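You operate a simulated robot arm through the tools that you are given. There is no shell and no other tool. Be economical: measure what you need, move in short steps, check, and stop when the job is done.

Carry out the task below with a simulated robot arm. There is one attempt and no reset: what you move stays moved.

JOB
Move the blue coupling from port 1 to port 2 and bring it back up to 4 bar.
Fine: shut port 1 and vent it before you free the latch; latch port 2 before you open it.

Only the result counts: the job must be done as asked and must still hold three seconds after the hand-in. Knocking over, shifting, dropping, spilling or breaking anything else fails it.

ROBOT AND FRAMES
A 7-joint arm with a two-finger parallel gripper, fixed in place. Base frame: the origin is at the foot of the arm, x ahead of it, y to its left, z up; the work surface is at about z = 86.6. Lengths are in cm, angles in degrees, forces in N, time in s.
With the tool pointing down near the work surface it reaches from about 24 to 68 cm from the base axis. Its first joint turns from -66.0 to 66.0 degrees. Payload 2.4 kg.
Tool frame: the origin (TCP) lies between the finger pads and is the grasp point; the fingertips stand 3 cm ahead of it; z points along the fingers, y is the line along which they close. The gripper opens to 9.4 cm. The fingers are 2.8 cm wide and 1 cm thick; the gripper's body (5 by 9.6 cm) begins 5.5 cm behind the TCP.
Orientation is that of the tool frame in the base frame, as a unit quaternion [x, y, z, w]. With the fingers straight down and closing along the base's y, the tool's x points along the base's -x, its y along +y and its z along -z.

CONTROLS
- The arm moves only by the tool jog_arm. Its argument "steps" is a list that holds one entry, the list of rows, each a list of 7 numbers: the shift along the base's x, y, z in units of 30 mm (1.0 is 30 mm), then the turn, a rotation vector about the base's x, y, z in units of 6 degrees (1.0 is 6 degrees), then the closure in counts, from 0 (fully open) to 255 (shut). In form: [[[dx, dy, dz, wx, wy, wz, gripper], ...]]. A call has 1 to 12 rows; each row shifts and turns the commanded pose from where the row before left it. A call with a number of a shift or a turn outside -1 to 1 is refused whole. Rows are played at 5 a second. More than 5 cm and 8.6 degrees between two rows, or a gripper value outside its range, and nothing of the call is played. Where a pose cannot be reached the arm comes as near as it can. A force on the tool above 70 N (or 10 N above the force at the start of the call, whichever is more), or a blocked arm, ends the call early, and 0.2 s more pass. The fingers move at their own pace (about 15.3 cm/s each) and stop on an object; they squeeze with about 35 N. The grip force told is the motor's: it shows also when the fingers shut on nothing. Time passes only in rows, and 0.2 s behind the last, so rows that do not move let the fingers close. It gives the time, the measured TCP pose, the force on the tool (base axes), the opening and the grip force at its end, in the units of the frame above (readings bear some noise), and new pictures: "views" is both (left out), scene, wrist or none.
- Cameras (640 x 400 px; columns grow to the right, rows downward): "scene" is fixed at [4.29, 48.72, 143.07]; the picture's right is [-0.63, -0.77, 0.00], its down [-0.53, 0.44, -0.72] and it looks along [0.56, -0.46, -0.69] (base axes); focal length 289 px, centre (320, 200). "wrist" rides on the gripper at [-3.7, 0, -5.8] in the tool frame; the picture's right is [0.00, -1.00, 0.00], its down [0.97, 0.00, -0.24] and it looks along [0.24, 0.00, 0.97] (tool axes); focal length 218 px, centre (320, 200). There is no depth. A picture from a camera that has moved, and an enlarged one, comes with that camera's place and axes in the base frame and with its lens.
- close_up(camera, box): a new picture of the part [left, top, right, bottom] of that camera's present view, enlarged. It takes no simulated time.
- job_done(): hands the job in; it is judged then, once.

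Go step by step. Nothing tells you positions but the pictures and the camera data: compare them with the known pose of the tool, close in by small moves and look again before you grip or let go. The budget is 120 turns and 150 pictures, counting those below and the enlarged ones. Unless the task says otherwise, let go and move clear before handing in, and close with one line.

The tools are called as name(argument=value, ...) on one line, values as JSON. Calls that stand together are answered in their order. jog_arm: Moves the arm, as the interface text tells. Its arguments: {"type":"object","properties":{"steps":{"type":"array","items":{"type":"array","items":{"type":"array","items":{"type":"number"}}}},"views":{"type":"string","enum":["both","scene","wrist","none"]}},"required":["steps"]} The other tools are called the same way: close_up (camera, box) takes an enlarged picture of a part of a camera's view; job_done () hands the job in.

At the start:

```text
t: 0.0
eef_pos: [38.6, 18.98, 119.01]
ee_rot: [0.001, 1.0, 0.001, 0.001]
contact_force: [0.9, 0.4, 0.1]
opening: 9.37
grasp_force: 0.1
```

scene: 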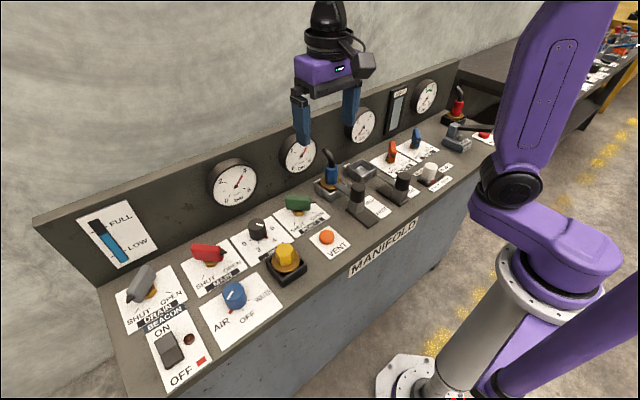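
wrist: 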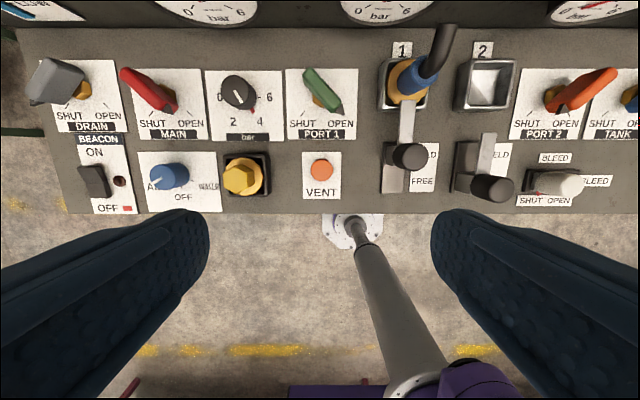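

The panel has DRAIN, MAIN, regulator, PORT 1, VENT, ports 1 and 2 with latches, PORT 2, TANK and BLEED. I'll enlarge the views to read the details before I move.

close_up(camera="wrist", box=[20, 0, 340, 200])

close_up(camera="wrist", box=[340, 20, 640, 220])

close_up(camera="scene", box=[300, 70, 500, 240])

close_up(camera="scene", box=[90, 140, 350, 300])

```text
2.00 times, centred on (180, 100) of wrist
camera zoom: at [42.31, 19.03, 124.8], right [0.0, -1.0, 0.0], down [-0.97, 0.0, 0.24], along [-0.24, 0.0, -0.97], focal length 436 px, centre (600, 400)
```

zoom: 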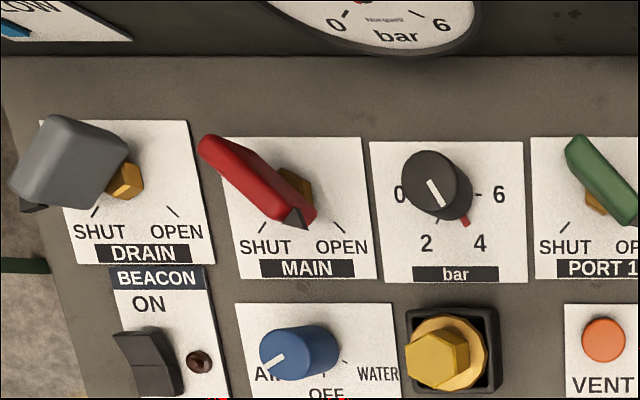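

```text
2.00 times, centred on (490, 120) of wrist
camera zoom: at [42.31, 19.03, 124.8], right [0.0, -1.0, 0.0], down [-0.97, 0.0, 0.24], along [-0.24, 0.0, -0.97], focal length 436 px, centre (-20, 360)
```

zoom: 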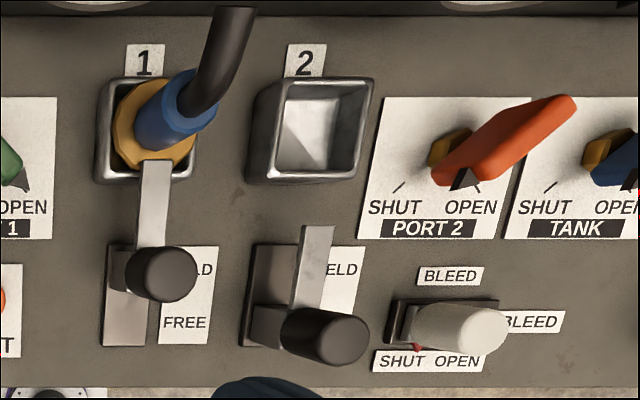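

```text
2.35 times, centred on (400, 155) of scene
camera zoom: at [4.29, 48.72, 143.07], right [-0.63, -0.77, 0.0], down [-0.53, 0.44, -0.72], along [0.56, -0.46, -0.69], focal length 680 px, centre (132, 306)
```

zoom: 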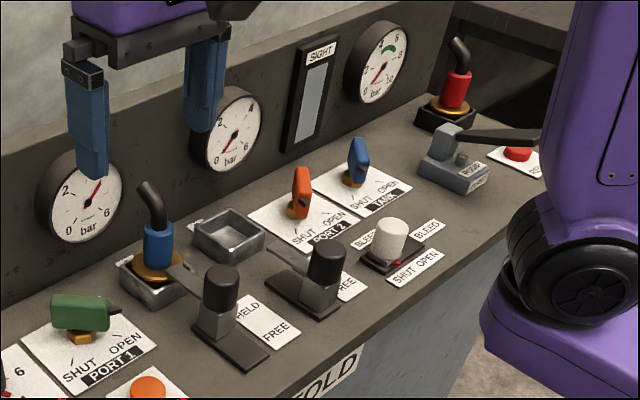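

```text
2.46 times, centred on (220, 220) of scene
camera zoom: at [4.29, 48.72, 143.07], right [-0.63, -0.77, 0.0], down [-0.53, 0.44, -0.72], along [0.56, -0.46, -0.69], focal length 712 px, centre (566, 151)
```

zoom: 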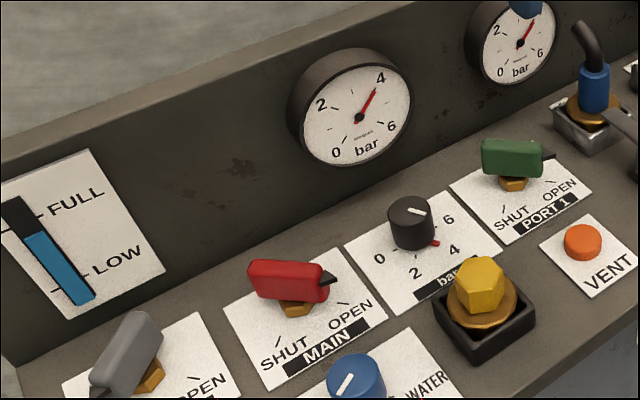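

Ports 1 and MAIN are open, and port 2, TANK and DRAIN look shut. The port 1 handle is near (49.1, 19.1, 91.5), pointing along (-x,-y). I'll move above it with the tool turned 45° and check.

jog_arm(steps=[[[0.4375, 0, -0.625, 0, 0, 0.9375, 100], [0.4375, 0, -0.625, 0, 0, 0.9375, 100], [0.4375, 0, -0.625, 0, 0, 0.9375, 100], [0.4375, 0, -0.625, 0, 0, 0.9375, 100], [0.4375, 0, -0.625, 0, 0, 0.9375, 100], [0.4375, 0, -0.625, 0, 0, 0.9375, 100], [0.4375, 0, -0.625, 0, 0, 0.9375, 100], [0.4375, 0, -0.625, 0, 0, 0.9375, 100], [0, 0, 0, 0, 0, 0, 100]]])

```text
t: 2.0
eef_pos: [49.12, 19.12, 103.85]
ee_rot: [-0.382, 0.924, 0.0, 0.0]
contact_force: [-0.5, -0.1, 0.0]
opening: 5.73
grasp_force: 0.0
camera wrist: at [51.73, 21.7, 109.78], right [0.71, -0.71, 0.0], down [-0.69, -0.69, 0.24], along [-0.17, -0.17, -0.97], focal length 218 px, centre (320, 200)
```

scene: 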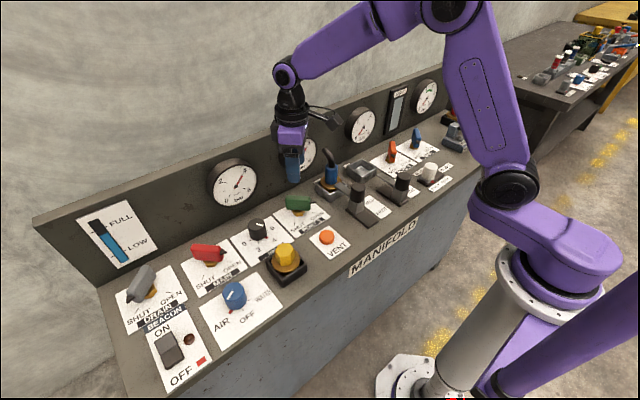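
wrist: 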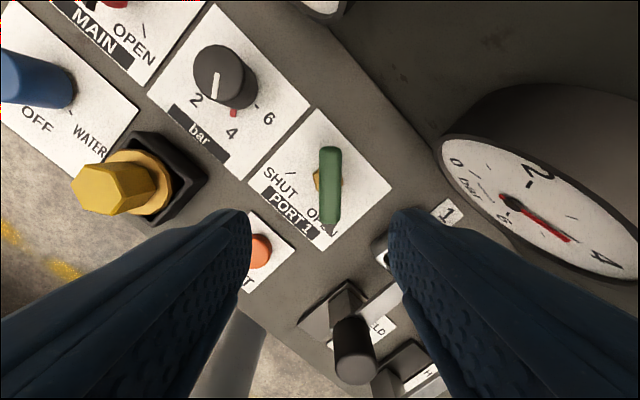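

The handle axis works out at about (50.05, 18.9). I'll centre on it and lower around the handle.

jog_arm(steps=[[[0.31, -0.07, 0, 0, 0, 0, 100], [0, 0, -0.8, 0, 0, 0, 100], [0, 0, -0.8, 0, 0, 0, 100], [0, 0, -0.8, 0, 0, 0, 100], [0, 0, -0.8, 0, 0, 0, 100], [0, 0, -0.7, 0, 0, 0, 100], [0, 0, 0, 0, 0, 0, 100]]])

```text
t: 3.6
eef_pos: [50.03, 18.94, 92.09]
ee_rot: [-0.382, 0.924, 0.0, 0.0]
contact_force: [-0.3, -0.1, -0.5]
opening: 5.71
grasp_force: 0.0
camera wrist: at [52.66, 21.5, 98.0], right [0.71, -0.71, 0.0], down [-0.69, -0.69, 0.24], along [-0.17, -0.17, -0.97], focal length 218 px, centre (320, 200)
```

scene: 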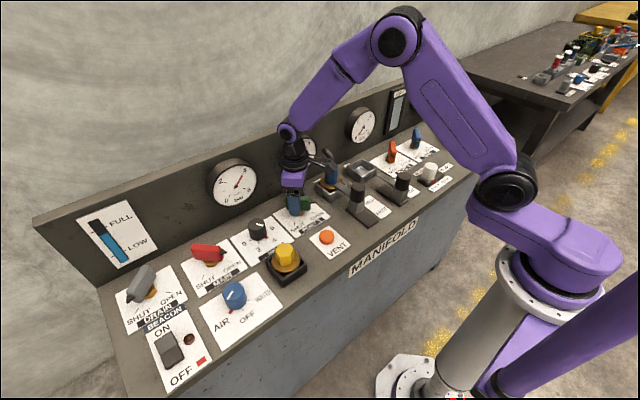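
wrist: 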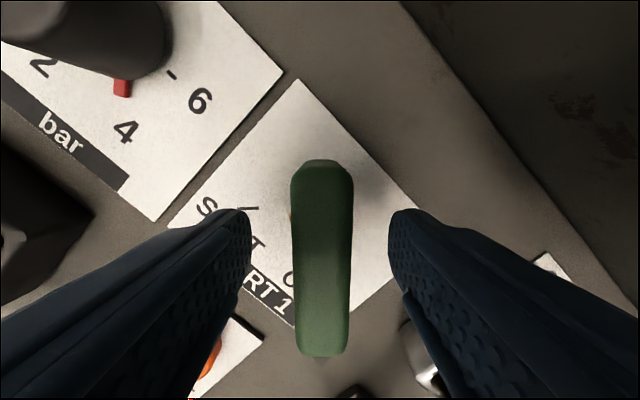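

The handle sits between the fingers. I'll close on it and turn it 90° clockwise toward SHUT.

jog_arm(steps=[[[0.08, 0.08, 0, 0, 0, 0, 255], [0, 0, 0, 0, 0, 0, 255], [0, 0, 0, 0, 0, 0, 255], [0, 0, 0, 0, 0, -1, 255], [0, 0, 0, 0, 0, -1, 255], [0, 0, 0, 0, 0, -1, 255], [0, 0, 0, 0, 0, -1, 255], [0, 0, 0, 0, 0, -1, 255], [0, 0, 0, 0, 0, -1, 255], [0, 0, 0, 0, 0, -1, 255]]], views="wrist")

jog_arm(steps=[[[0, 0, 0, 0, 0, -1, 255], [0, 0, 0, 0, 0, -1, 255], [0, 0, 0, 0, 0, -1, 255], [0, 0, 0, 0, 0, -1, 255], [0, 0, 0, 0, 0, -1, 255], [0, 0, 0, 0, 0, -1, 255], [0, 0, 0, 0, 0, -1, 255], [0, 0, 0, 0, 0, -1, 255], [0, 0, 0, 0, 0, 0, 255]]], views="wrist")

```text
t: 5.8
eef_pos: [50.31, 18.81, 92.18]
ee_rot: [-0.024, 1.0, -0.001, -0.002]
contact_force: [-4.2, -27.1, -6.8]
opening: 2.38
grasp_force: 44.6
camera wrist: at [53.97, 18.94, 98.0], right [0.05, -1.0, 0.0], down [-0.97, -0.04, 0.24], along [-0.24, -0.01, -0.97], focal length 218 px, centre (320, 200)
```

wrist: 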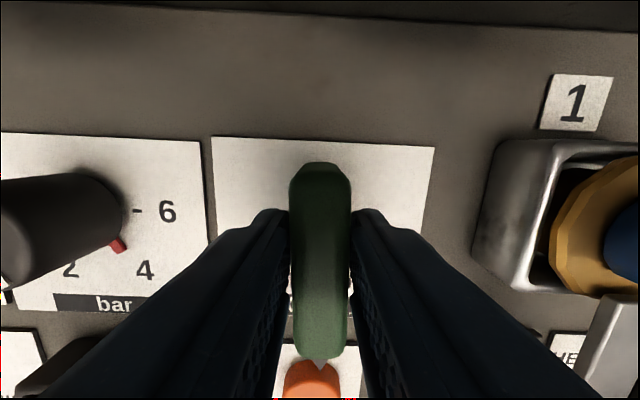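

```text
t: 7.8
eef_pos: [50.31, 18.6, 92.15]
ee_rot: [0.386, 0.923, -0.002, -0.002]
contact_force: [-7.8, -34.5, -3.4]
opening: 2.34
grasp_force: 45.2
camera wrist: at [52.81, 15.94, 98.0], right [-0.71, -0.7, 0.01], down [-0.68, 0.69, 0.24], along [-0.18, 0.17, -0.97], focal length 218 px, centre (320, 200)
```

wrist: 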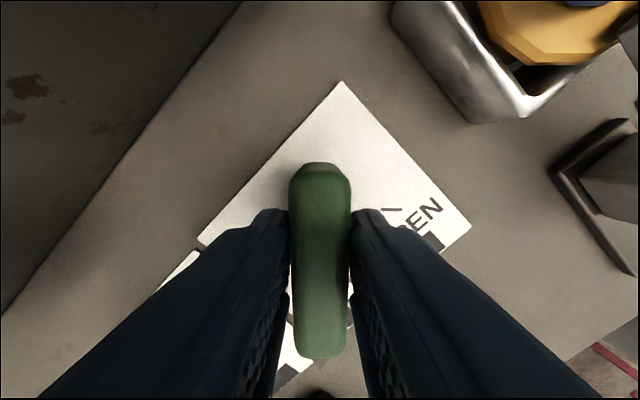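

The handle has turned 90°. I'll release, lift clear and check the handle and gauge 1 from the scene.

jog_arm(steps=[[[0, 0, 0, 0, 0, 0, 110], [0, 0, 0, 0, 0, 0, 110], [0, 0, 0.9, 0, 0, 0, 110], [0, 0, 0.9, 0, 0, 0.9, 110], [-0.7, 0, 0.9, 0, 0, 1, 110], [-0.8, 0, 0.5, 0, 0, 1, 180], [-0.8, 0, 0, 0, 0, 1, 255], [-0.8, 0.05, 0, 0, 0, 1, 255], [-0.75, 0.05, 0, 0, 0, 1, 255], [0, 0, 0, 0, 0, 1, 255], [0, 0, 0, 0, 0, 0.5, 255], [0, 0, 0, 0, 0, 0, 255]]])

close_up(camera="scene", box=[220, 90, 420, 260])

```text
t: 10.4
eef_pos: [38.66, 19.39, 101.81]
ee_rot: [0.006, 1.0, 0.0, 0.0]
contact_force: [0.7, 0.4, 0.4]
opening: 0.01
grasp_force: 33.0
camera wrist: at [42.38, 19.34, 107.65], right [-0.01, -1.0, 0.0], down [-0.97, 0.01, 0.24], along [-0.24, 0.0, -0.97], focal length 218 px, centre (320, 200)
```

scene: 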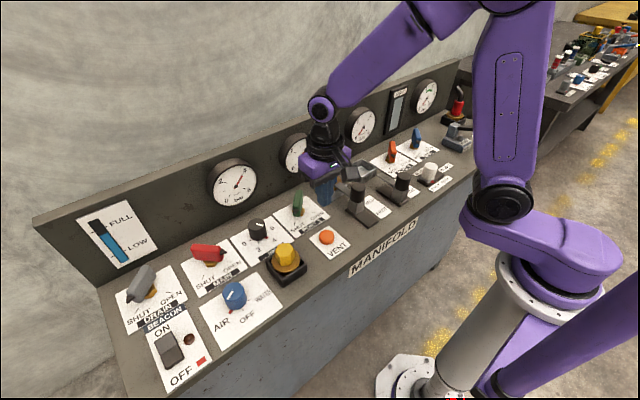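
wrist: 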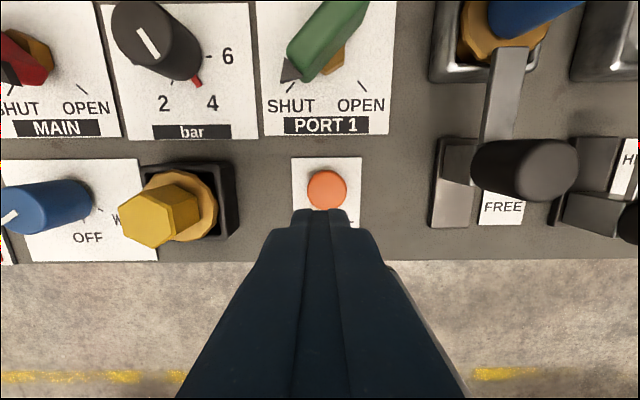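

```text
2.35 times, centred on (320, 175) of scene
camera zoom: at [4.29, 48.72, 143.07], right [-0.63, -0.77, 0.0], down [-0.53, 0.44, -0.72], along [0.56, -0.46, -0.69], focal length 680 px, centre (320, 259)
```

zoom: 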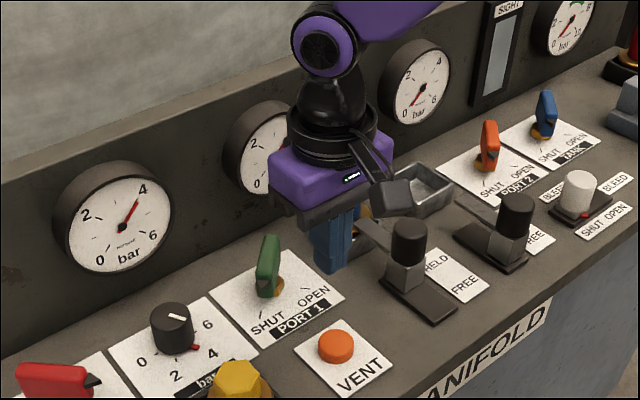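

Port 1 is at SHUT, gauge 1 is still pressurised, and the VENT button is at about (38.45, 18.6, 88). I'll press it with the closed fingertips and watch gauge 1.

jog_arm(steps=[[[-0.07, -0.26, -1, 0, 0, 0, 255], [0, 0, -1, 0, 0, 0, 255], [0, 0, -1, 0, 0, 0, 255], [0, 0, -0.4, 0, 0, 0, 255], [0, 0, -0.1, 0, 0, 0, 255], [0, 0, -0.1, 0, 0, 0, 255], [0, 0, -0.1, 0, 0, 0, 255], [0, 0, 0, 0, 0, 0, 255], [0, 0, 0, 0, 0, 0, 255]]])

close_up(camera="scene", box=[220, 90, 420, 260])

```text
t: 12.4
eef_pos: [38.52, 18.58, 90.75]
ee_rot: [0.005, 1.0, 0.0, 0.001]
contact_force: [-0.5, -0.9, 1.2]
opening: 0.0
grasp_force: 33.0
camera wrist: at [42.23, 18.54, 96.54], right [-0.01, -1.0, 0.0], down [-0.97, 0.01, 0.24], along [-0.24, 0.0, -0.97], focal length 218 px, centre (320, 200)
```

scene: 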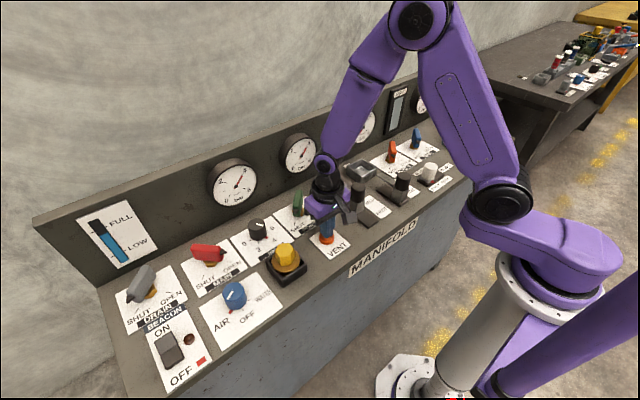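
wrist: 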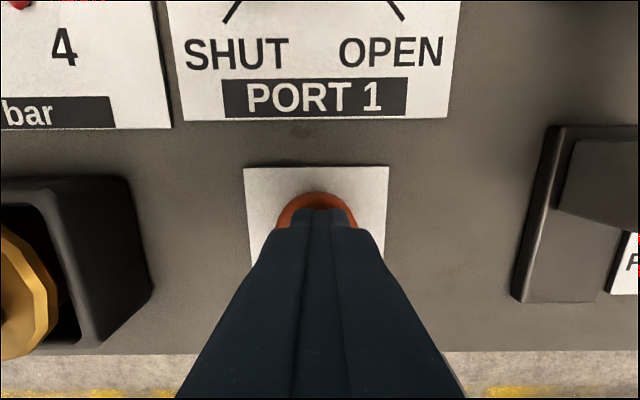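

```text
2.35 times, centred on (320, 175) of scene
camera zoom: at [4.29, 48.71, 143.07], right [-0.63, -0.77, 0.0], down [-0.53, 0.44, -0.72], along [0.56, -0.46, -0.69], focal length 680 px, centre (320, 259)
```

zoom: 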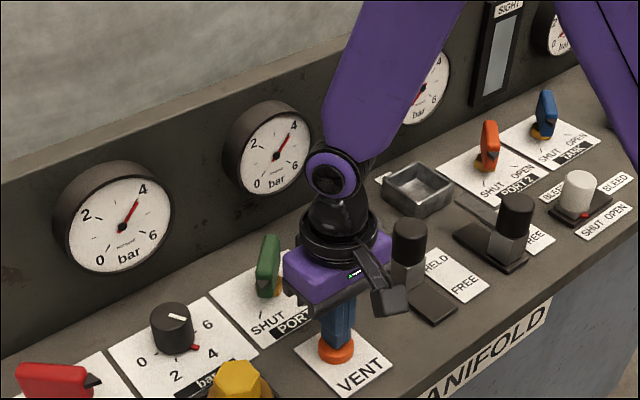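

Only just touching the button, and gauge 1 still reads about 4. I'll press further and hold.

jog_arm(steps=[[[0.05, 0, -0.1, 0, 0, 0, 255], [0, 0, -0.1, 0, 0, 0, 255], [0, 0, -0.1, 0, 0, 0, 255], [0, 0, -0.07, 0, 0, 0, 255], [0, 0, 0, 0, 0, 0, 255], [0, 0, 0, 0, 0, 0, 255], [0, 0, 0, 0, 0, 0, 255], [0, 0, 0, 0, 0, 0, 255], [0, 0, 0, 0, 0, 0, 255], [0, 0, 0, 0, 0, 0, 255]]], views="none")

close_up(camera="scene", box=[220, 90, 420, 260])

```text
t: 14.6
eef_pos: [38.58, 18.61, 89.64]
ee_rot: [0.006, 1.0, 0.001, 0.001]
contact_force: [-3.1, -3.8, 41.0]
opening: 0.0
grasp_force: 33.2
```

```text
2.35 times, centred on (320, 175) of scene
camera zoom: at [4.23, 48.68, 143.08], right [-0.63, -0.77, 0.0], down [-0.53, 0.44, -0.72], along [0.56, -0.46, -0.69], focal length 680 px, centre (320, 259)
```

zoom: 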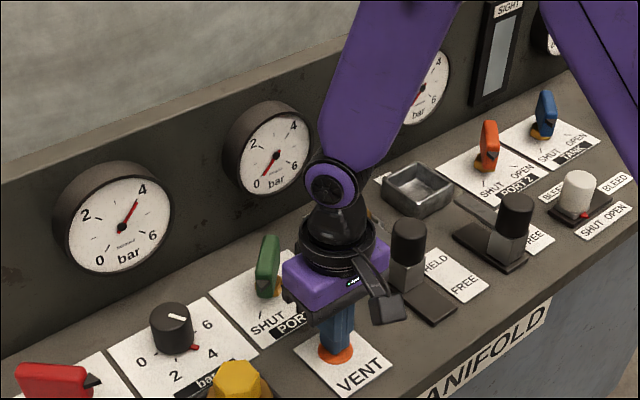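

Gauge 1 has dropped to 0. I'll release the button, rise, and go above latch 1's knob at about (41, 5.2).

jog_arm(steps=[[[0, 0, 0.5, 0, 0, 0, 255], [0, 0, 1, 0, 0, 0, 255], [0, 0, 1, 0, 0, 0, 255], [0, 0, 1, 0, 0, 0, 255], [0, 0, 1, 0, 0, 0, 180], [0.2, -1, 0.5, 0, 0, 0, 100], [0.2, -1, 0.5, 0, 0, 0, 100], [0.2, -1, 0, 0, 0, 0, 100], [0.2, -1, 0, 0, 0, 0, 100], [0, -0.47, 0, 0, 0, 0, 100], [0, 0, 0, 0, 0, 0, 100]]])

close_up(camera="scene", box=[220, 90, 420, 260])

```text
t: 17.0
eef_pos: [41.11, 5.18, 106.09]
ee_rot: [0.005, 1.0, 0.0, 0.0]
contact_force: [0.0, -0.1, 0.2]
opening: 5.71
grasp_force: 0.0
camera wrist: at [44.73, 5.13, 111.98], right [-0.01, -1.0, 0.0], down [-0.97, 0.01, 0.24], along [-0.24, 0.0, -0.97], focal length 218 px, centre (320, 200)
```

scene: 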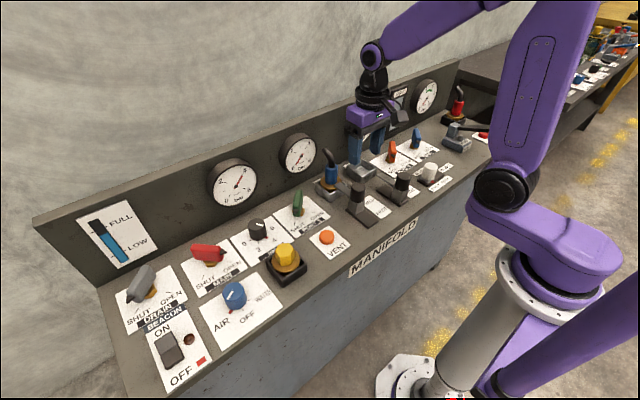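
wrist: 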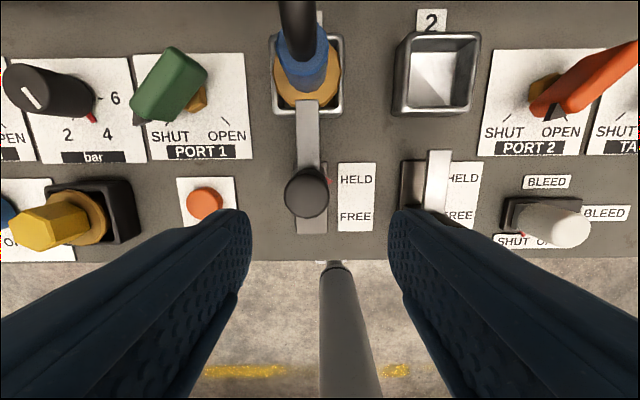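

```text
2.35 times, centred on (320, 175) of scene
camera zoom: at [4.3, 48.71, 143.07], right [-0.63, -0.77, 0.0], down [-0.53, 0.44, -0.72], along [0.56, -0.46, -0.69], focal length 680 px, centre (320, 259)
```

zoom: 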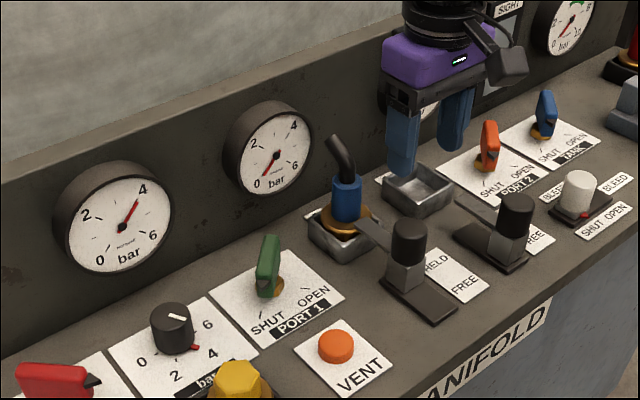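

Gauge 1 stays at 0. The knob is at about (41.2, 6.2) with its top near z 95; I'll lower around it.

jog_arm(steps=[[[0.03, 0.35, 0, 0, 0, 0, 100], [0, 0, -1, 0, 0, 0, 100], [0, 0, -1, 0, 0, 0, 100], [0, 0, -1, 0, 0, 0, 100], [0, 0, -1, 0, 0, 0, 100], [0, 0, -0.35, 0, 0, 0, 100], [0, 0, 0, 0, 0, 0, 100]]])

```text
t: 18.6
eef_pos: [41.19, 6.22, 93.04]
ee_rot: [0.005, 1.0, 0.001, 0.0]
contact_force: [0.1, 0.0, -0.7]
opening: 5.72
grasp_force: 0.1
camera wrist: at [44.88, 6.19, 98.89], right [-0.01, -1.0, 0.0], down [-0.97, 0.01, 0.24], along [-0.24, 0.0, -0.97], focal length 218 px, centre (320, 200)
```

scene: 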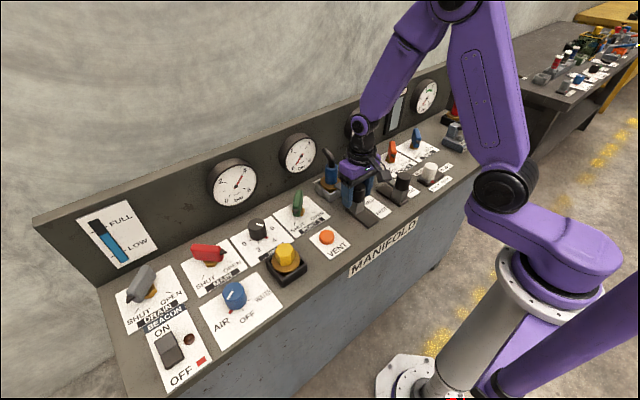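
wrist: 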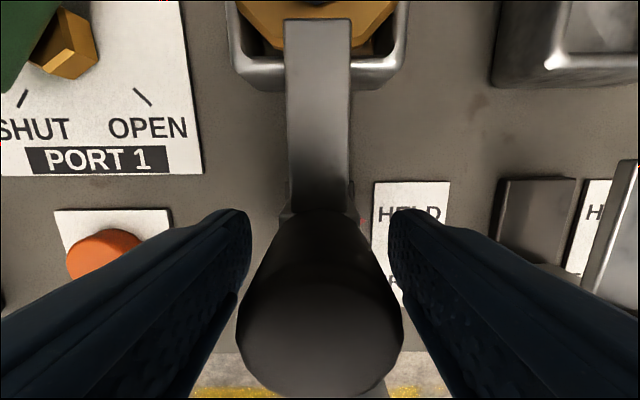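

The knob is centred between the fingers. I'll grip it and slide it toward FREE (-x).

jog_arm(steps=[[[0, 0, 0, 0, 0, 0, 255], [0, 0, 0, 0, 0, 0, 255], [0, 0, 0, 0, 0, 0, 255], [-0.2, 0, 0, 0, 0, 0, 255], [-0.2, 0, 0, 0, 0, 0, 255], [-0.2, 0, 0, 0, 0, 0, 255], [-0.2, 0, 0, 0, 0, 0, 255], [-0.2, 0, 0, 0, 0, 0, 255], [-0.2, 0, 0, 0, 0, 0, 255], [0, 0, 0, 0, 0, 0, 255]]])

```text
t: 20.8
eef_pos: [37.49, 6.2, 92.99]
ee_rot: [0.006, 1.0, -0.001, 0.0]
contact_force: [-0.8, -0.4, -6.0]
opening: 3.89
grasp_force: 44.6
camera wrist: at [41.23, 6.19, 98.9], right [-0.01, -1.0, 0.0], down [-0.97, 0.01, 0.24], along [-0.24, 0.0, -0.97], focal length 218 px, centre (320, 200)
```

scene: 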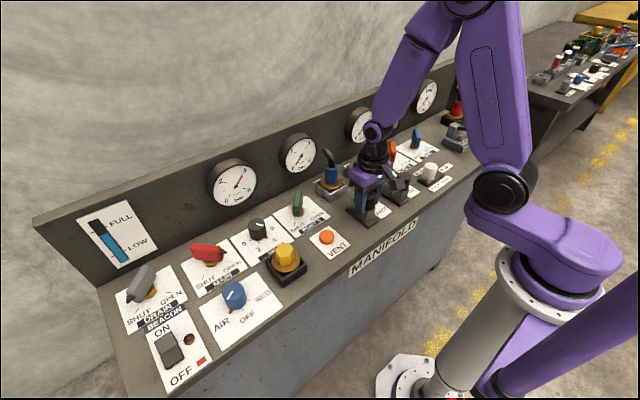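
wrist: 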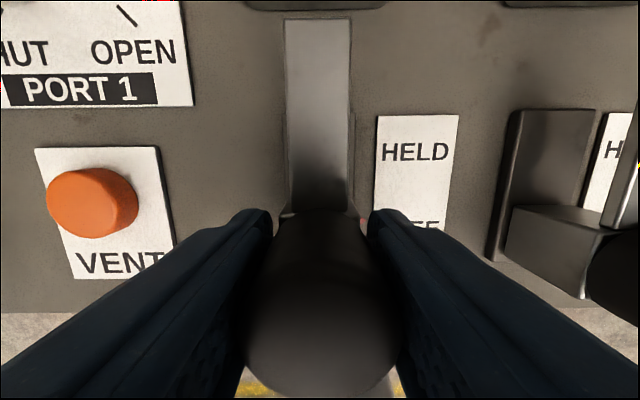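

It slid 3.7 cm freely. I'll nudge it on to the end stop, then release and lift.

jog_arm(steps=[[[-0.1, 0, 0, 0, 0, 0, 255], [-0.1, 0, 0, 0, 0, 0, 255], [0, 0, 0, 0, 0, 0, 255]]], views="none")

```text
t: 21.6
eef_pos: [36.98, 6.27, 93.05]
ee_rot: [0.005, 1.0, -0.001, 0.0]
contact_force: [-1.9, -0.3, -3.0]
opening: 3.87
grasp_force: 45.1
```

No stop felt yet. I'll release, rise, and compare with latch 2's FREE position.

jog_arm(steps=[[[0, 0, 0, 0, 0, 0, 100], [0, 0, 0, 0, 0, 0, 100], [0, 0, 1, 0, 0, 0, 100], [0, 0, 1, 0, 0, 0, 100], [0.2, 0, 1, 0, 0, 0, 100], [0.8, 0, 1, 0, 0, 0, 0], [1, 0, 1, 0, 0, 0, 0], [1, 0, 0.5, 0, 0, 0, 0], [0, 0, 0, 0, 0, 0, 0]]])

close_up(camera="scene", box=[300, 100, 460, 240])

```text
t: 23.6
eef_pos: [46.0, 6.18, 109.6]
ee_rot: [0.005, 1.0, 0.0, 0.001]
contact_force: [-0.4, 0.2, -0.5]
opening: 9.39
grasp_force: 0.1
camera wrist: at [49.61, 6.16, 115.43], right [-0.01, -1.0, 0.0], down [-0.97, 0.01, 0.24], along [-0.24, 0.0, -0.97], focal length 218 px, centre (320, 200)
```

scene: 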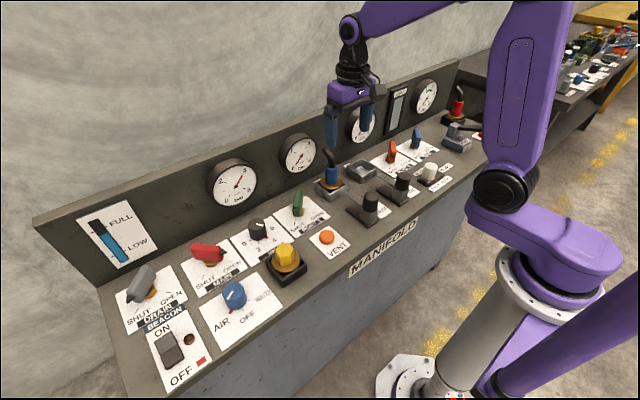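
wrist: 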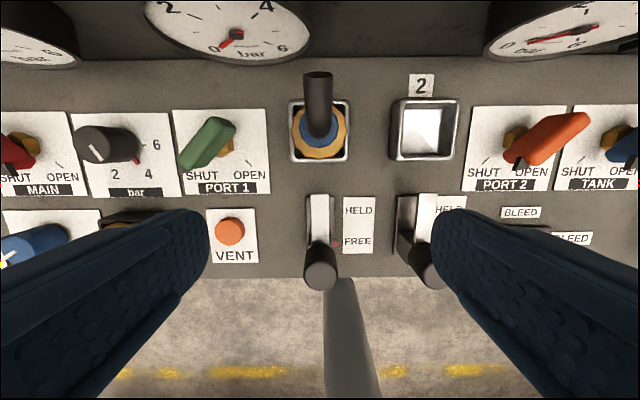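

```text
2.86 times, centred on (380, 170) of scene
camera zoom: at [4.3, 48.72, 143.07], right [-0.63, -0.77, 0.0], down [-0.53, 0.44, -0.72], along [0.56, -0.46, -0.69], focal length 826 px, centre (149, 286)
```

zoom: 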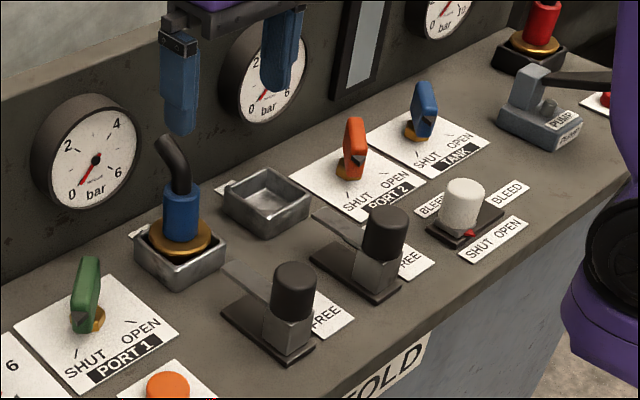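

Latch 1 is now in line with latch 2's FREE position. The coupling's blue body runs z 90–96 near (51.1, 6.2), with the hose bending toward +x. To spare the hose I'll grip with a tilted tool, but first I'll look at both sockets from midway to measure the spacing.

jog_arm(steps=[[[0, -1, 0, 0, 0, 0, 60], [0, -1, 0, 0, 0, 0, 60], [0, -0.06, 0, 0, 0, 0, 60], [0, 0, 0, 0, 0, 0, 60]]], views="wrist")

close_up(camera="wrist", box=[220, 60, 420, 220])

```text
t: 24.6
eef_pos: [45.91, -0.11, 109.54]
ee_rot: [0.006, 1.0, 0.001, 0.0]
contact_force: [0.2, 0.2, 0.7]
opening: 7.18
grasp_force: 0.1
camera wrist: at [49.55, -0.04, 115.38], right [-0.01, -1.0, 0.0], down [-0.97, 0.01, 0.24], along [-0.24, 0.0, -0.97], focal length 218 px, centre (320, 200)
```

wrist: 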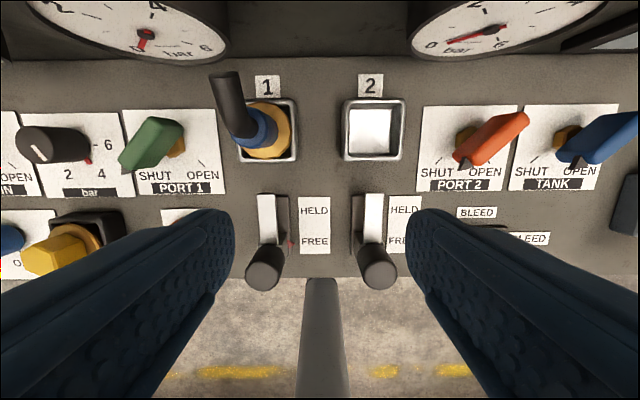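

```text
2.50 times, centred on (320, 140) of wrist
camera zoom: at [49.55, -0.04, 115.38], right [-0.01, -1.0, 0.0], down [-0.97, 0.01, 0.24], along [-0.24, 0.0, -0.97], focal length 546 px, centre (320, 350)
```

zoom: 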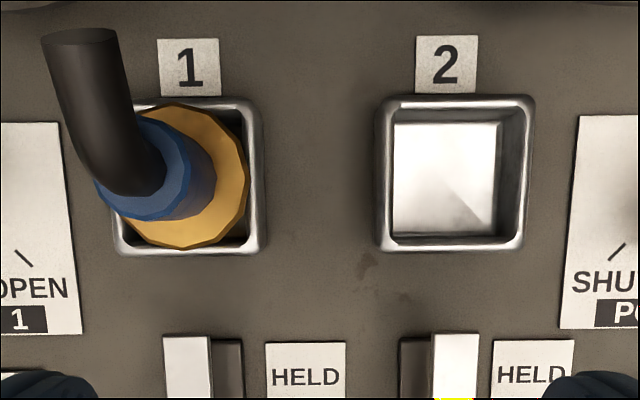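

Ports sit symmetrically about y≈-0.1, so the spacing is about 12.3 cm. Now I'll tilt the tool 60° forward above the coupling.

jog_arm(steps=[[[0.173, 0.21, -0.1, 0, -1, 0, 60], [0.173, 0.21, -0.1, 0, -1, 0, 60], [0.173, 0.21, -0.1, 0, -1, 0, 60], [0.173, 0.21, -0.1, 0, -1, 0, 60], [0.173, 0.21, -0.1, 0, -1, 0, 60], [0.173, 0.21, -0.1, 0, -1, 0, 60], [0.173, 0.21, -0.1, 0, -1, 0, 60], [0.173, 0.21, -0.1, 0, -1, 0, 60], [0.173, 0.21, -0.1, 0, -1, 0, 60], [0.173, 0.21, -0.1, 0, -1, 0, 60], [0, 0, 0, 0, 0, 0, 60]]])

```text
t: 27.0
eef_pos: [51.11, 6.29, 106.6]
ee_rot: [0.004, 0.866, 0.003, 0.501]
contact_force: [0.2, -0.2, -0.5]
opening: 7.19
grasp_force: 0.1
camera wrist: at [47.97, 6.32, 112.68], right [-0.01, -1.0, -0.01], down [-0.69, 0.01, -0.72], along [0.72, 0.0, -0.69], focal length 218 px, centre (320, 200)
```

scene: 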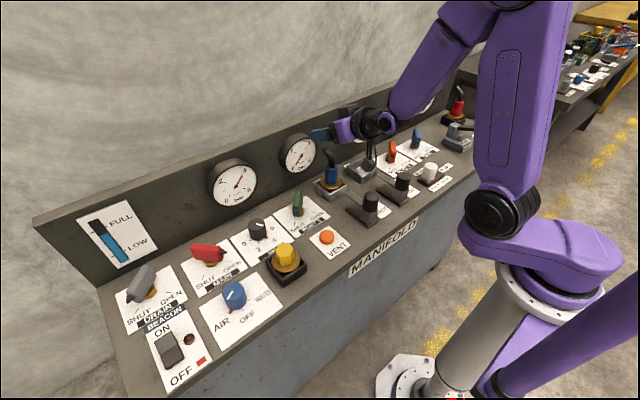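
wrist: 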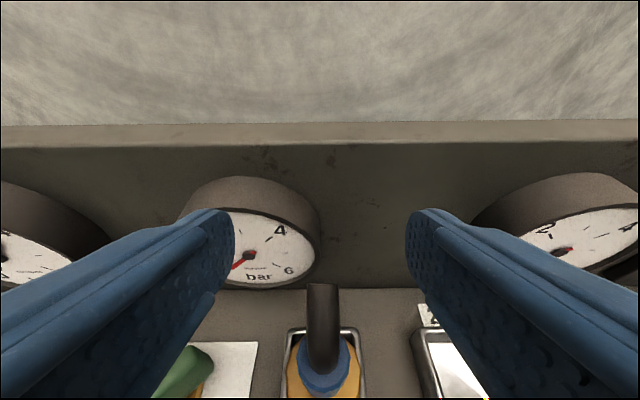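

The coupling is centred between the fingers. Lowering straight down, first part way.

jog_arm(steps=[[[0, 0, -0.8, 0, 0, 0, 60], [0, 0, -0.8, 0, 0, 0, 60], [0, 0, -0.8, 0, 0, 0, 60], [0, 0, -0.8, 0, 0, 0, 60], [0, 0, 0, 0, 0, 0, 60]]])

close_up(camera="scene", box=[260, 90, 420, 240])

```text
t: 27.9
eef_pos: [51.33, 6.36, 98.81]
ee_rot: [0.006, 0.861, 0.003, 0.508]
contact_force: [-2.2, -0.9, 26.2]
opening: 7.17
grasp_force: 0.1
stopped in row 4: the force on the tool passed its limit (the readings are from after the stop); the commanded pose is now the measured one
camera wrist: at [48.09, 6.25, 104.88], right [-0.01, -1.0, -0.01], down [-0.68, 0.01, -0.73], along [0.73, 0.0, -0.68], focal length 218 px, centre (320, 200)
```

scene: 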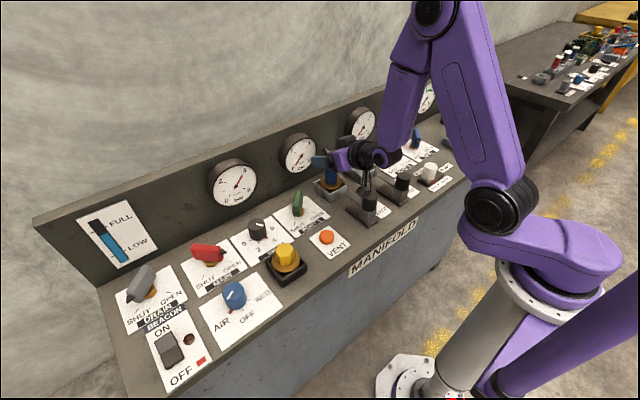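
wrist: 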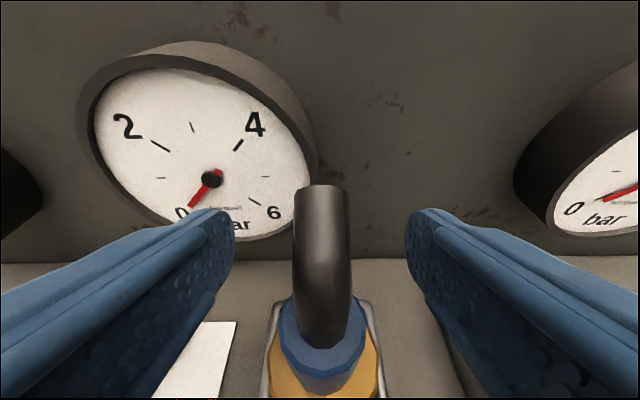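

```text
2.67 times, centred on (340, 165) of scene
camera zoom: at [4.26, 48.7, 143.07], right [-0.63, -0.77, 0.0], down [-0.53, 0.44, -0.72], along [0.56, -0.46, -0.69], focal length 771 px, centre (267, 293)
```

zoom: 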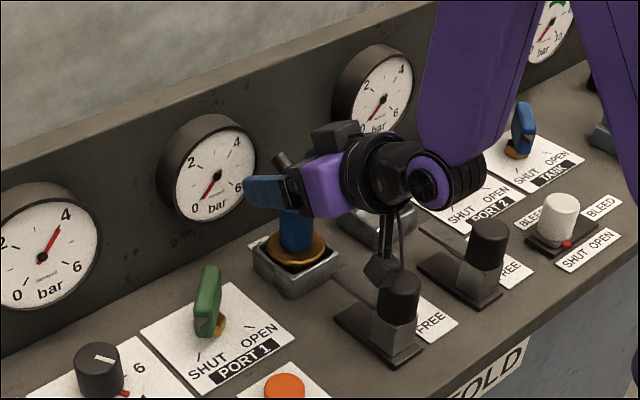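

A block hanging under the wrist met latch 1's knob. I'll back straight up, then yaw the tool -30° and reduce the tilt to about 50° so the block falls between the knobs.

jog_arm(steps=[[[0, 0, 0.8, 0, 0, 0, 60], [0, 0, 0.8, 0, 0, 0, 60], [0, 0, 0.8, 0, 0, 0, 60], [0, 0, 0, 0, 0, -1, 60], [0, 0, 0, 0, 0, -1, 60], [0, 0, 0, 0, 0, -1, 60], [0, 0, 0, 0, 0, -1, 60], [0, 0, 0, 0, 0, -1, 60], [0, 0, 0, 0.45, 0.78, 0, 60], [0, 0, 0, 0.45, 0.78, 0, 60], [0, 0, 0, 0, 0, 0, 60]]])

close_up(camera="scene", box=[260, 90, 420, 240])

```text
t: 30.4
eef_pos: [51.45, 6.43, 105.85]
ee_rot: [0.24, 0.874, -0.106, 0.41]
contact_force: [-1.0, 0.5, 1.1]
opening: 7.17
grasp_force: 0.1
camera wrist: at [49.58, 7.35, 112.49], right [-0.51, -0.86, -0.01], down [-0.69, 0.42, -0.59], along [0.51, -0.29, -0.81], focal length 218 px, centre (320, 200)
```

scene: 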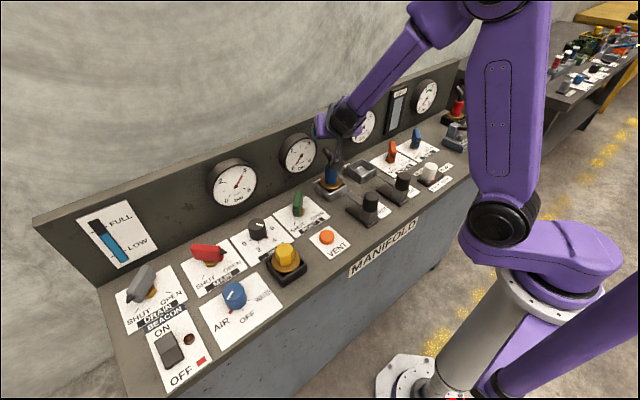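
wrist: 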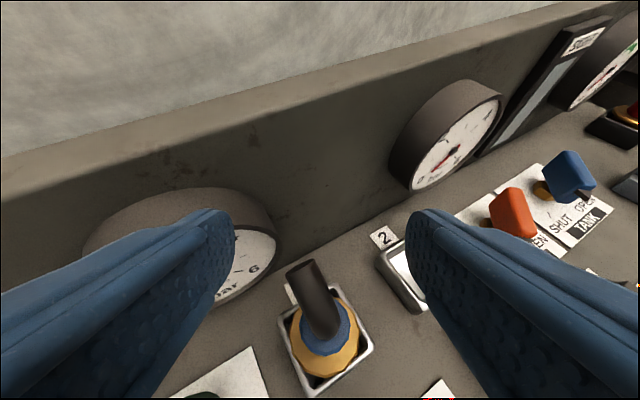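

```text
2.67 times, centred on (340, 165) of scene
camera zoom: at [4.29, 48.72, 143.07], right [-0.63, -0.77, 0.0], down [-0.53, 0.44, -0.72], along [0.56, -0.46, -0.69], focal length 771 px, centre (267, 293)
```

zoom: 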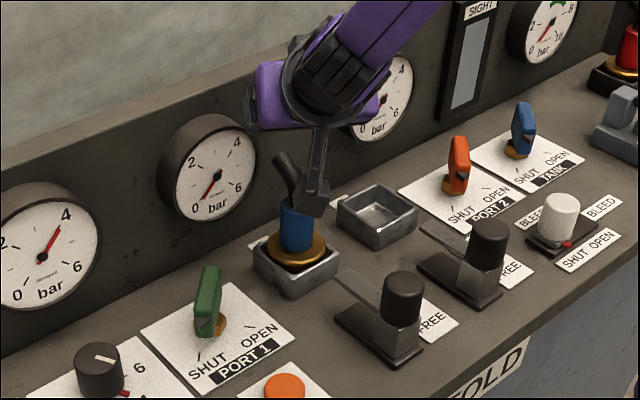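

Block is now predicted to land near (40, 12.8), clear of the knob and VENT. Lowering again.

jog_arm(steps=[[[-0.15, -0.04, -0.6, 0, 0, 0, 60], [0, 0, -0.6, 0, 0, 0, 60], [0, 0, -0.6, 0, 0, 0, 60], [0, 0, -0.6, 0, 0, 0, 60], [0, 0, -0.6, 0, 0, 0, 60], [0, 0, 0, 0, 0, 0, 60]]])

close_up(camera="scene", box=[260, 90, 420, 240])

```text
t: 31.8
eef_pos: [50.94, 6.27, 97.01]
ee_rot: [0.24, 0.873, -0.107, 0.41]
contact_force: [0.0, 0.0, -0.2]
opening: 7.18
grasp_force: 0.0
camera wrist: at [49.13, 7.19, 103.47], right [-0.51, -0.86, -0.01], down [-0.69, 0.42, -0.59], along [0.51, -0.29, -0.81], focal length 218 px, centre (320, 200)
```

scene: 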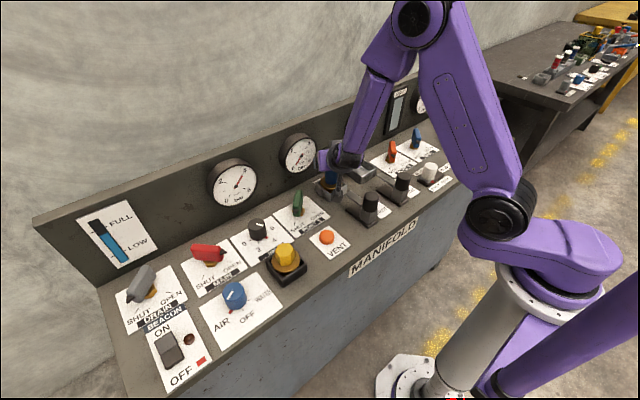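
wrist: 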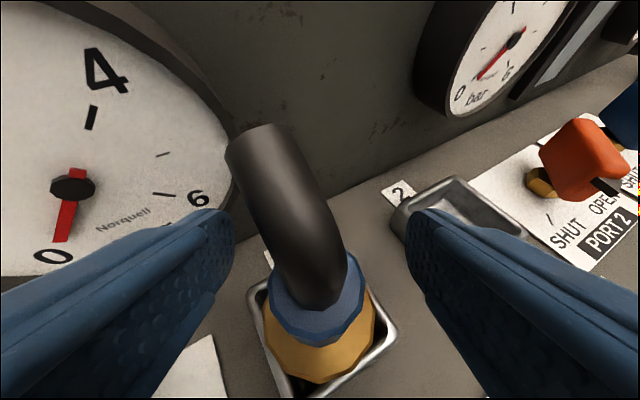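

```text
2.67 times, centred on (340, 165) of scene
camera zoom: at [4.29, 48.72, 143.07], right [-0.63, -0.77, 0.0], down [-0.53, 0.44, -0.72], along [0.56, -0.46, -0.69], focal length 771 px, centre (267, 293)
```

zoom: 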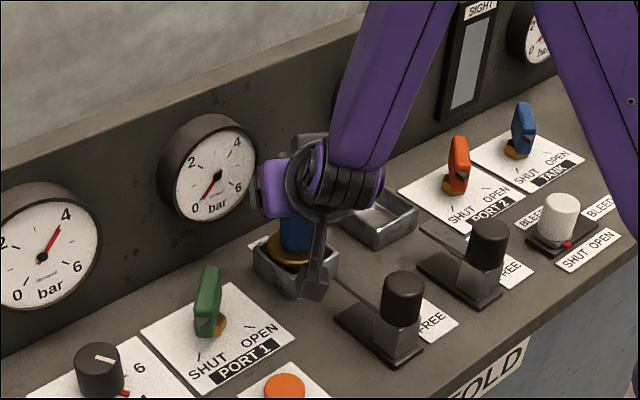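

Clearances look good; the coupling is centred. Lowering the last 2.8 cm.

jog_arm(steps=[[[0, 0, -0.33, 0, 0, 0, 60], [0, 0, -0.3, 0, 0, 0, 60], [0, 0, -0.3, 0, 0, 0, 60], [0, 0, 0, 0, 0, 0, 60]]])

close_up(camera="scene", box=[260, 90, 420, 240])

```text
t: 32.8
eef_pos: [51.0, 6.15, 94.05]
ee_rot: [0.241, 0.873, -0.107, 0.409]
contact_force: [0.7, -0.3, -0.2]
opening: 7.17
grasp_force: 0.2
camera wrist: at [49.13, 7.16, 100.71], right [-0.51, -0.86, -0.01], down [-0.69, 0.42, -0.59], along [0.51, -0.29, -0.81], focal length 218 px, centre (320, 200)
```

scene: 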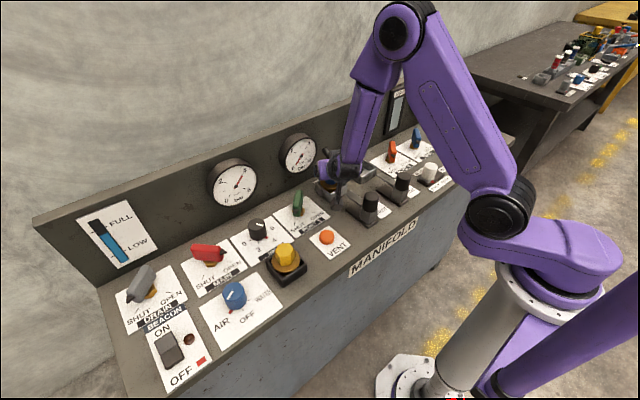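
wrist: 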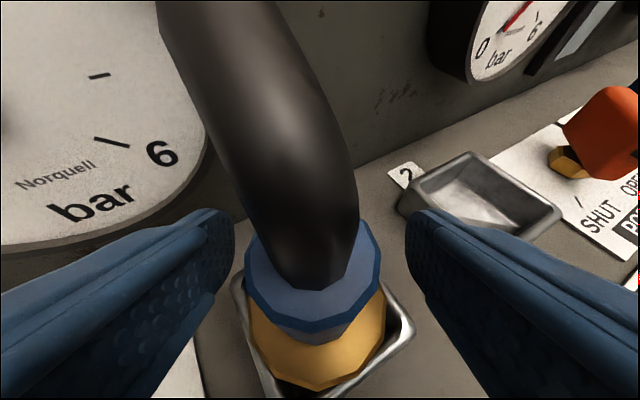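

```text
2.67 times, centred on (340, 165) of scene
camera zoom: at [4.29, 48.72, 143.07], right [-0.63, -0.77, 0.0], down [-0.53, 0.44, -0.72], along [0.56, -0.46, -0.69], focal length 771 px, centre (267, 293)
```

zoom: 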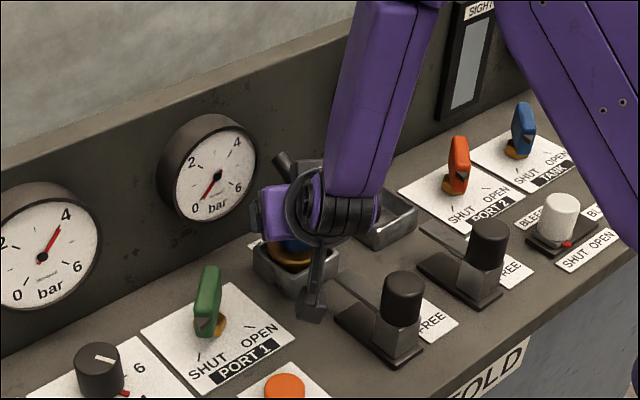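

The blue body is between the fingers, slightly behind the TCP. A small correction, then close.

jog_arm(steps=[[[-0.1, 0.07, 0, 0, 0, 0, 60], [0, 0, 0, 0, 0, 0, 255], [0, 0, 0, 0, 0, 0, 255], [0, 0, 0, 0, 0, 0, 255]]], views="wrist")

```text
t: 33.8
eef_pos: [50.69, 6.49, 94.13]
ee_rot: [0.241, 0.873, -0.107, 0.409]
contact_force: [0.1, 0.6, 0.6]
opening: 3.94
grasp_force: 34.6
camera wrist: at [48.83, 7.38, 100.71], right [-0.51, -0.86, -0.01], down [-0.69, 0.42, -0.59], along [0.51, -0.29, -0.81], focal length 218 px, centre (320, 200)
```

wrist: 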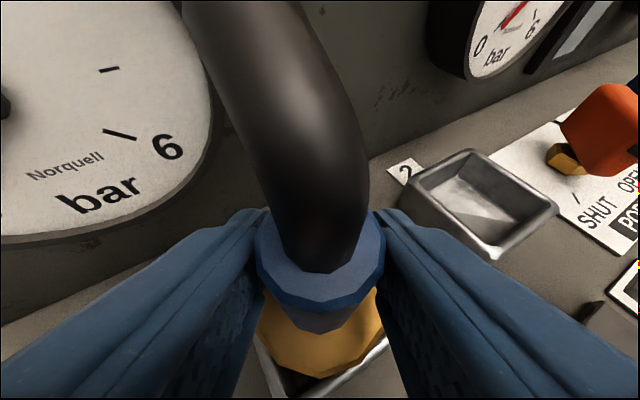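

Gripped (3.94 cm) with almost no side load. I'll lift slowly and straight up.

jog_arm(steps=[[[0, 0, 0.25, 0, 0, 0, 255], [0, 0, 0.35, 0, 0, 0, 255], [0, 0, 0.5, 0, 0, 0, 255], [0, 0, 0.5, 0, 0, 0, 255], [0, 0, 0.6, 0, 0, 0, 255], [0, 0, 0.6, 0, 0, 0, 255], [0, 0, 0, 0, 0, 0, 255]]])

close_up(camera="scene", box=[260, 90, 420, 240])

```text
t: 35.4
eef_pos: [50.53, 6.43, 102.49]
ee_rot: [0.241, 0.874, -0.107, 0.409]
contact_force: [-0.2, 0.2, -4.4]
opening: 3.96
grasp_force: 34.8
camera wrist: at [48.77, 7.39, 109.14], right [-0.51, -0.86, -0.01], down [-0.69, 0.42, -0.59], along [0.51, -0.29, -0.81], focal length 218 px, centre (320, 200)
```

scene: 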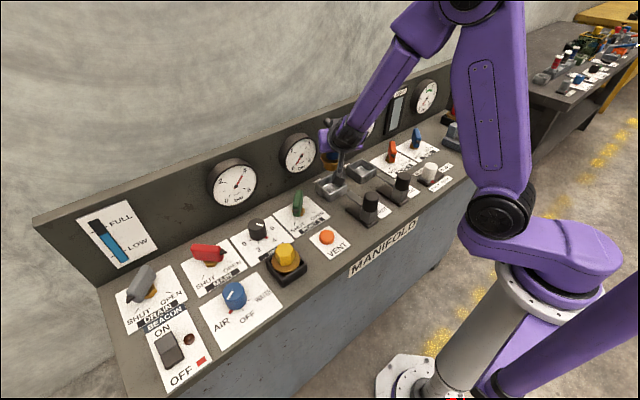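
wrist: 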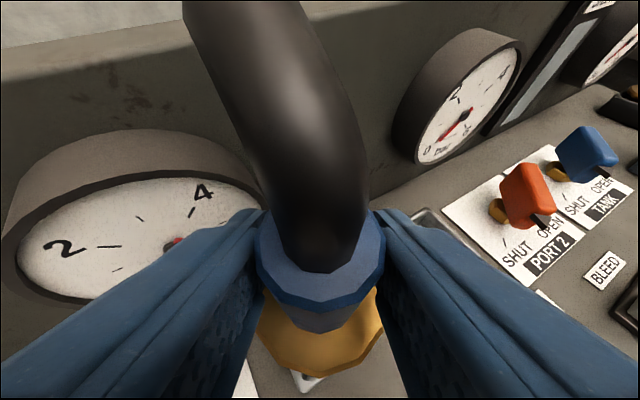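

```text
2.67 times, centred on (340, 165) of scene
camera zoom: at [4.3, 48.72, 143.07], right [-0.63, -0.77, 0.0], down [-0.53, 0.44, -0.72], along [0.56, -0.46, -0.69], focal length 771 px, centre (267, 293)
```

zoom: 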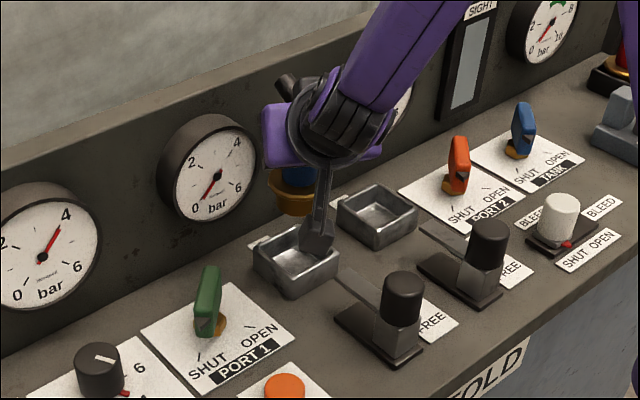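

The coupling is out cleanly. I'll zoom in on the two sockets to fix their spacing.

close_up(camera="scene", box=[305, 150, 385, 200])

```text
8.00 times, centred on (345, 175) of scene
camera zoom: at [4.3, 48.72, 143.07], right [-0.63, -0.77, 0.0], down [-0.53, 0.44, -0.72], along [0.56, -0.46, -0.69], focal length 2314 px, centre (120, 400)
```

zoom: 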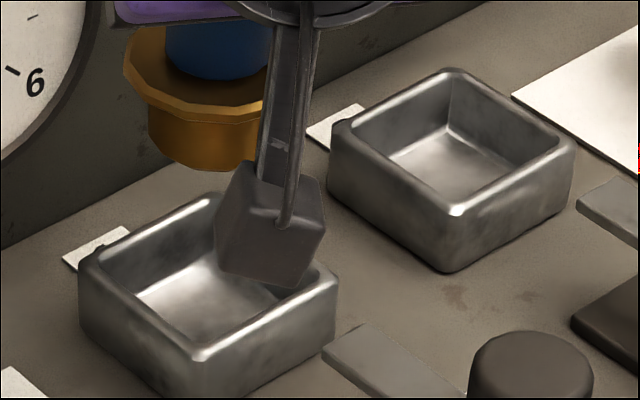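

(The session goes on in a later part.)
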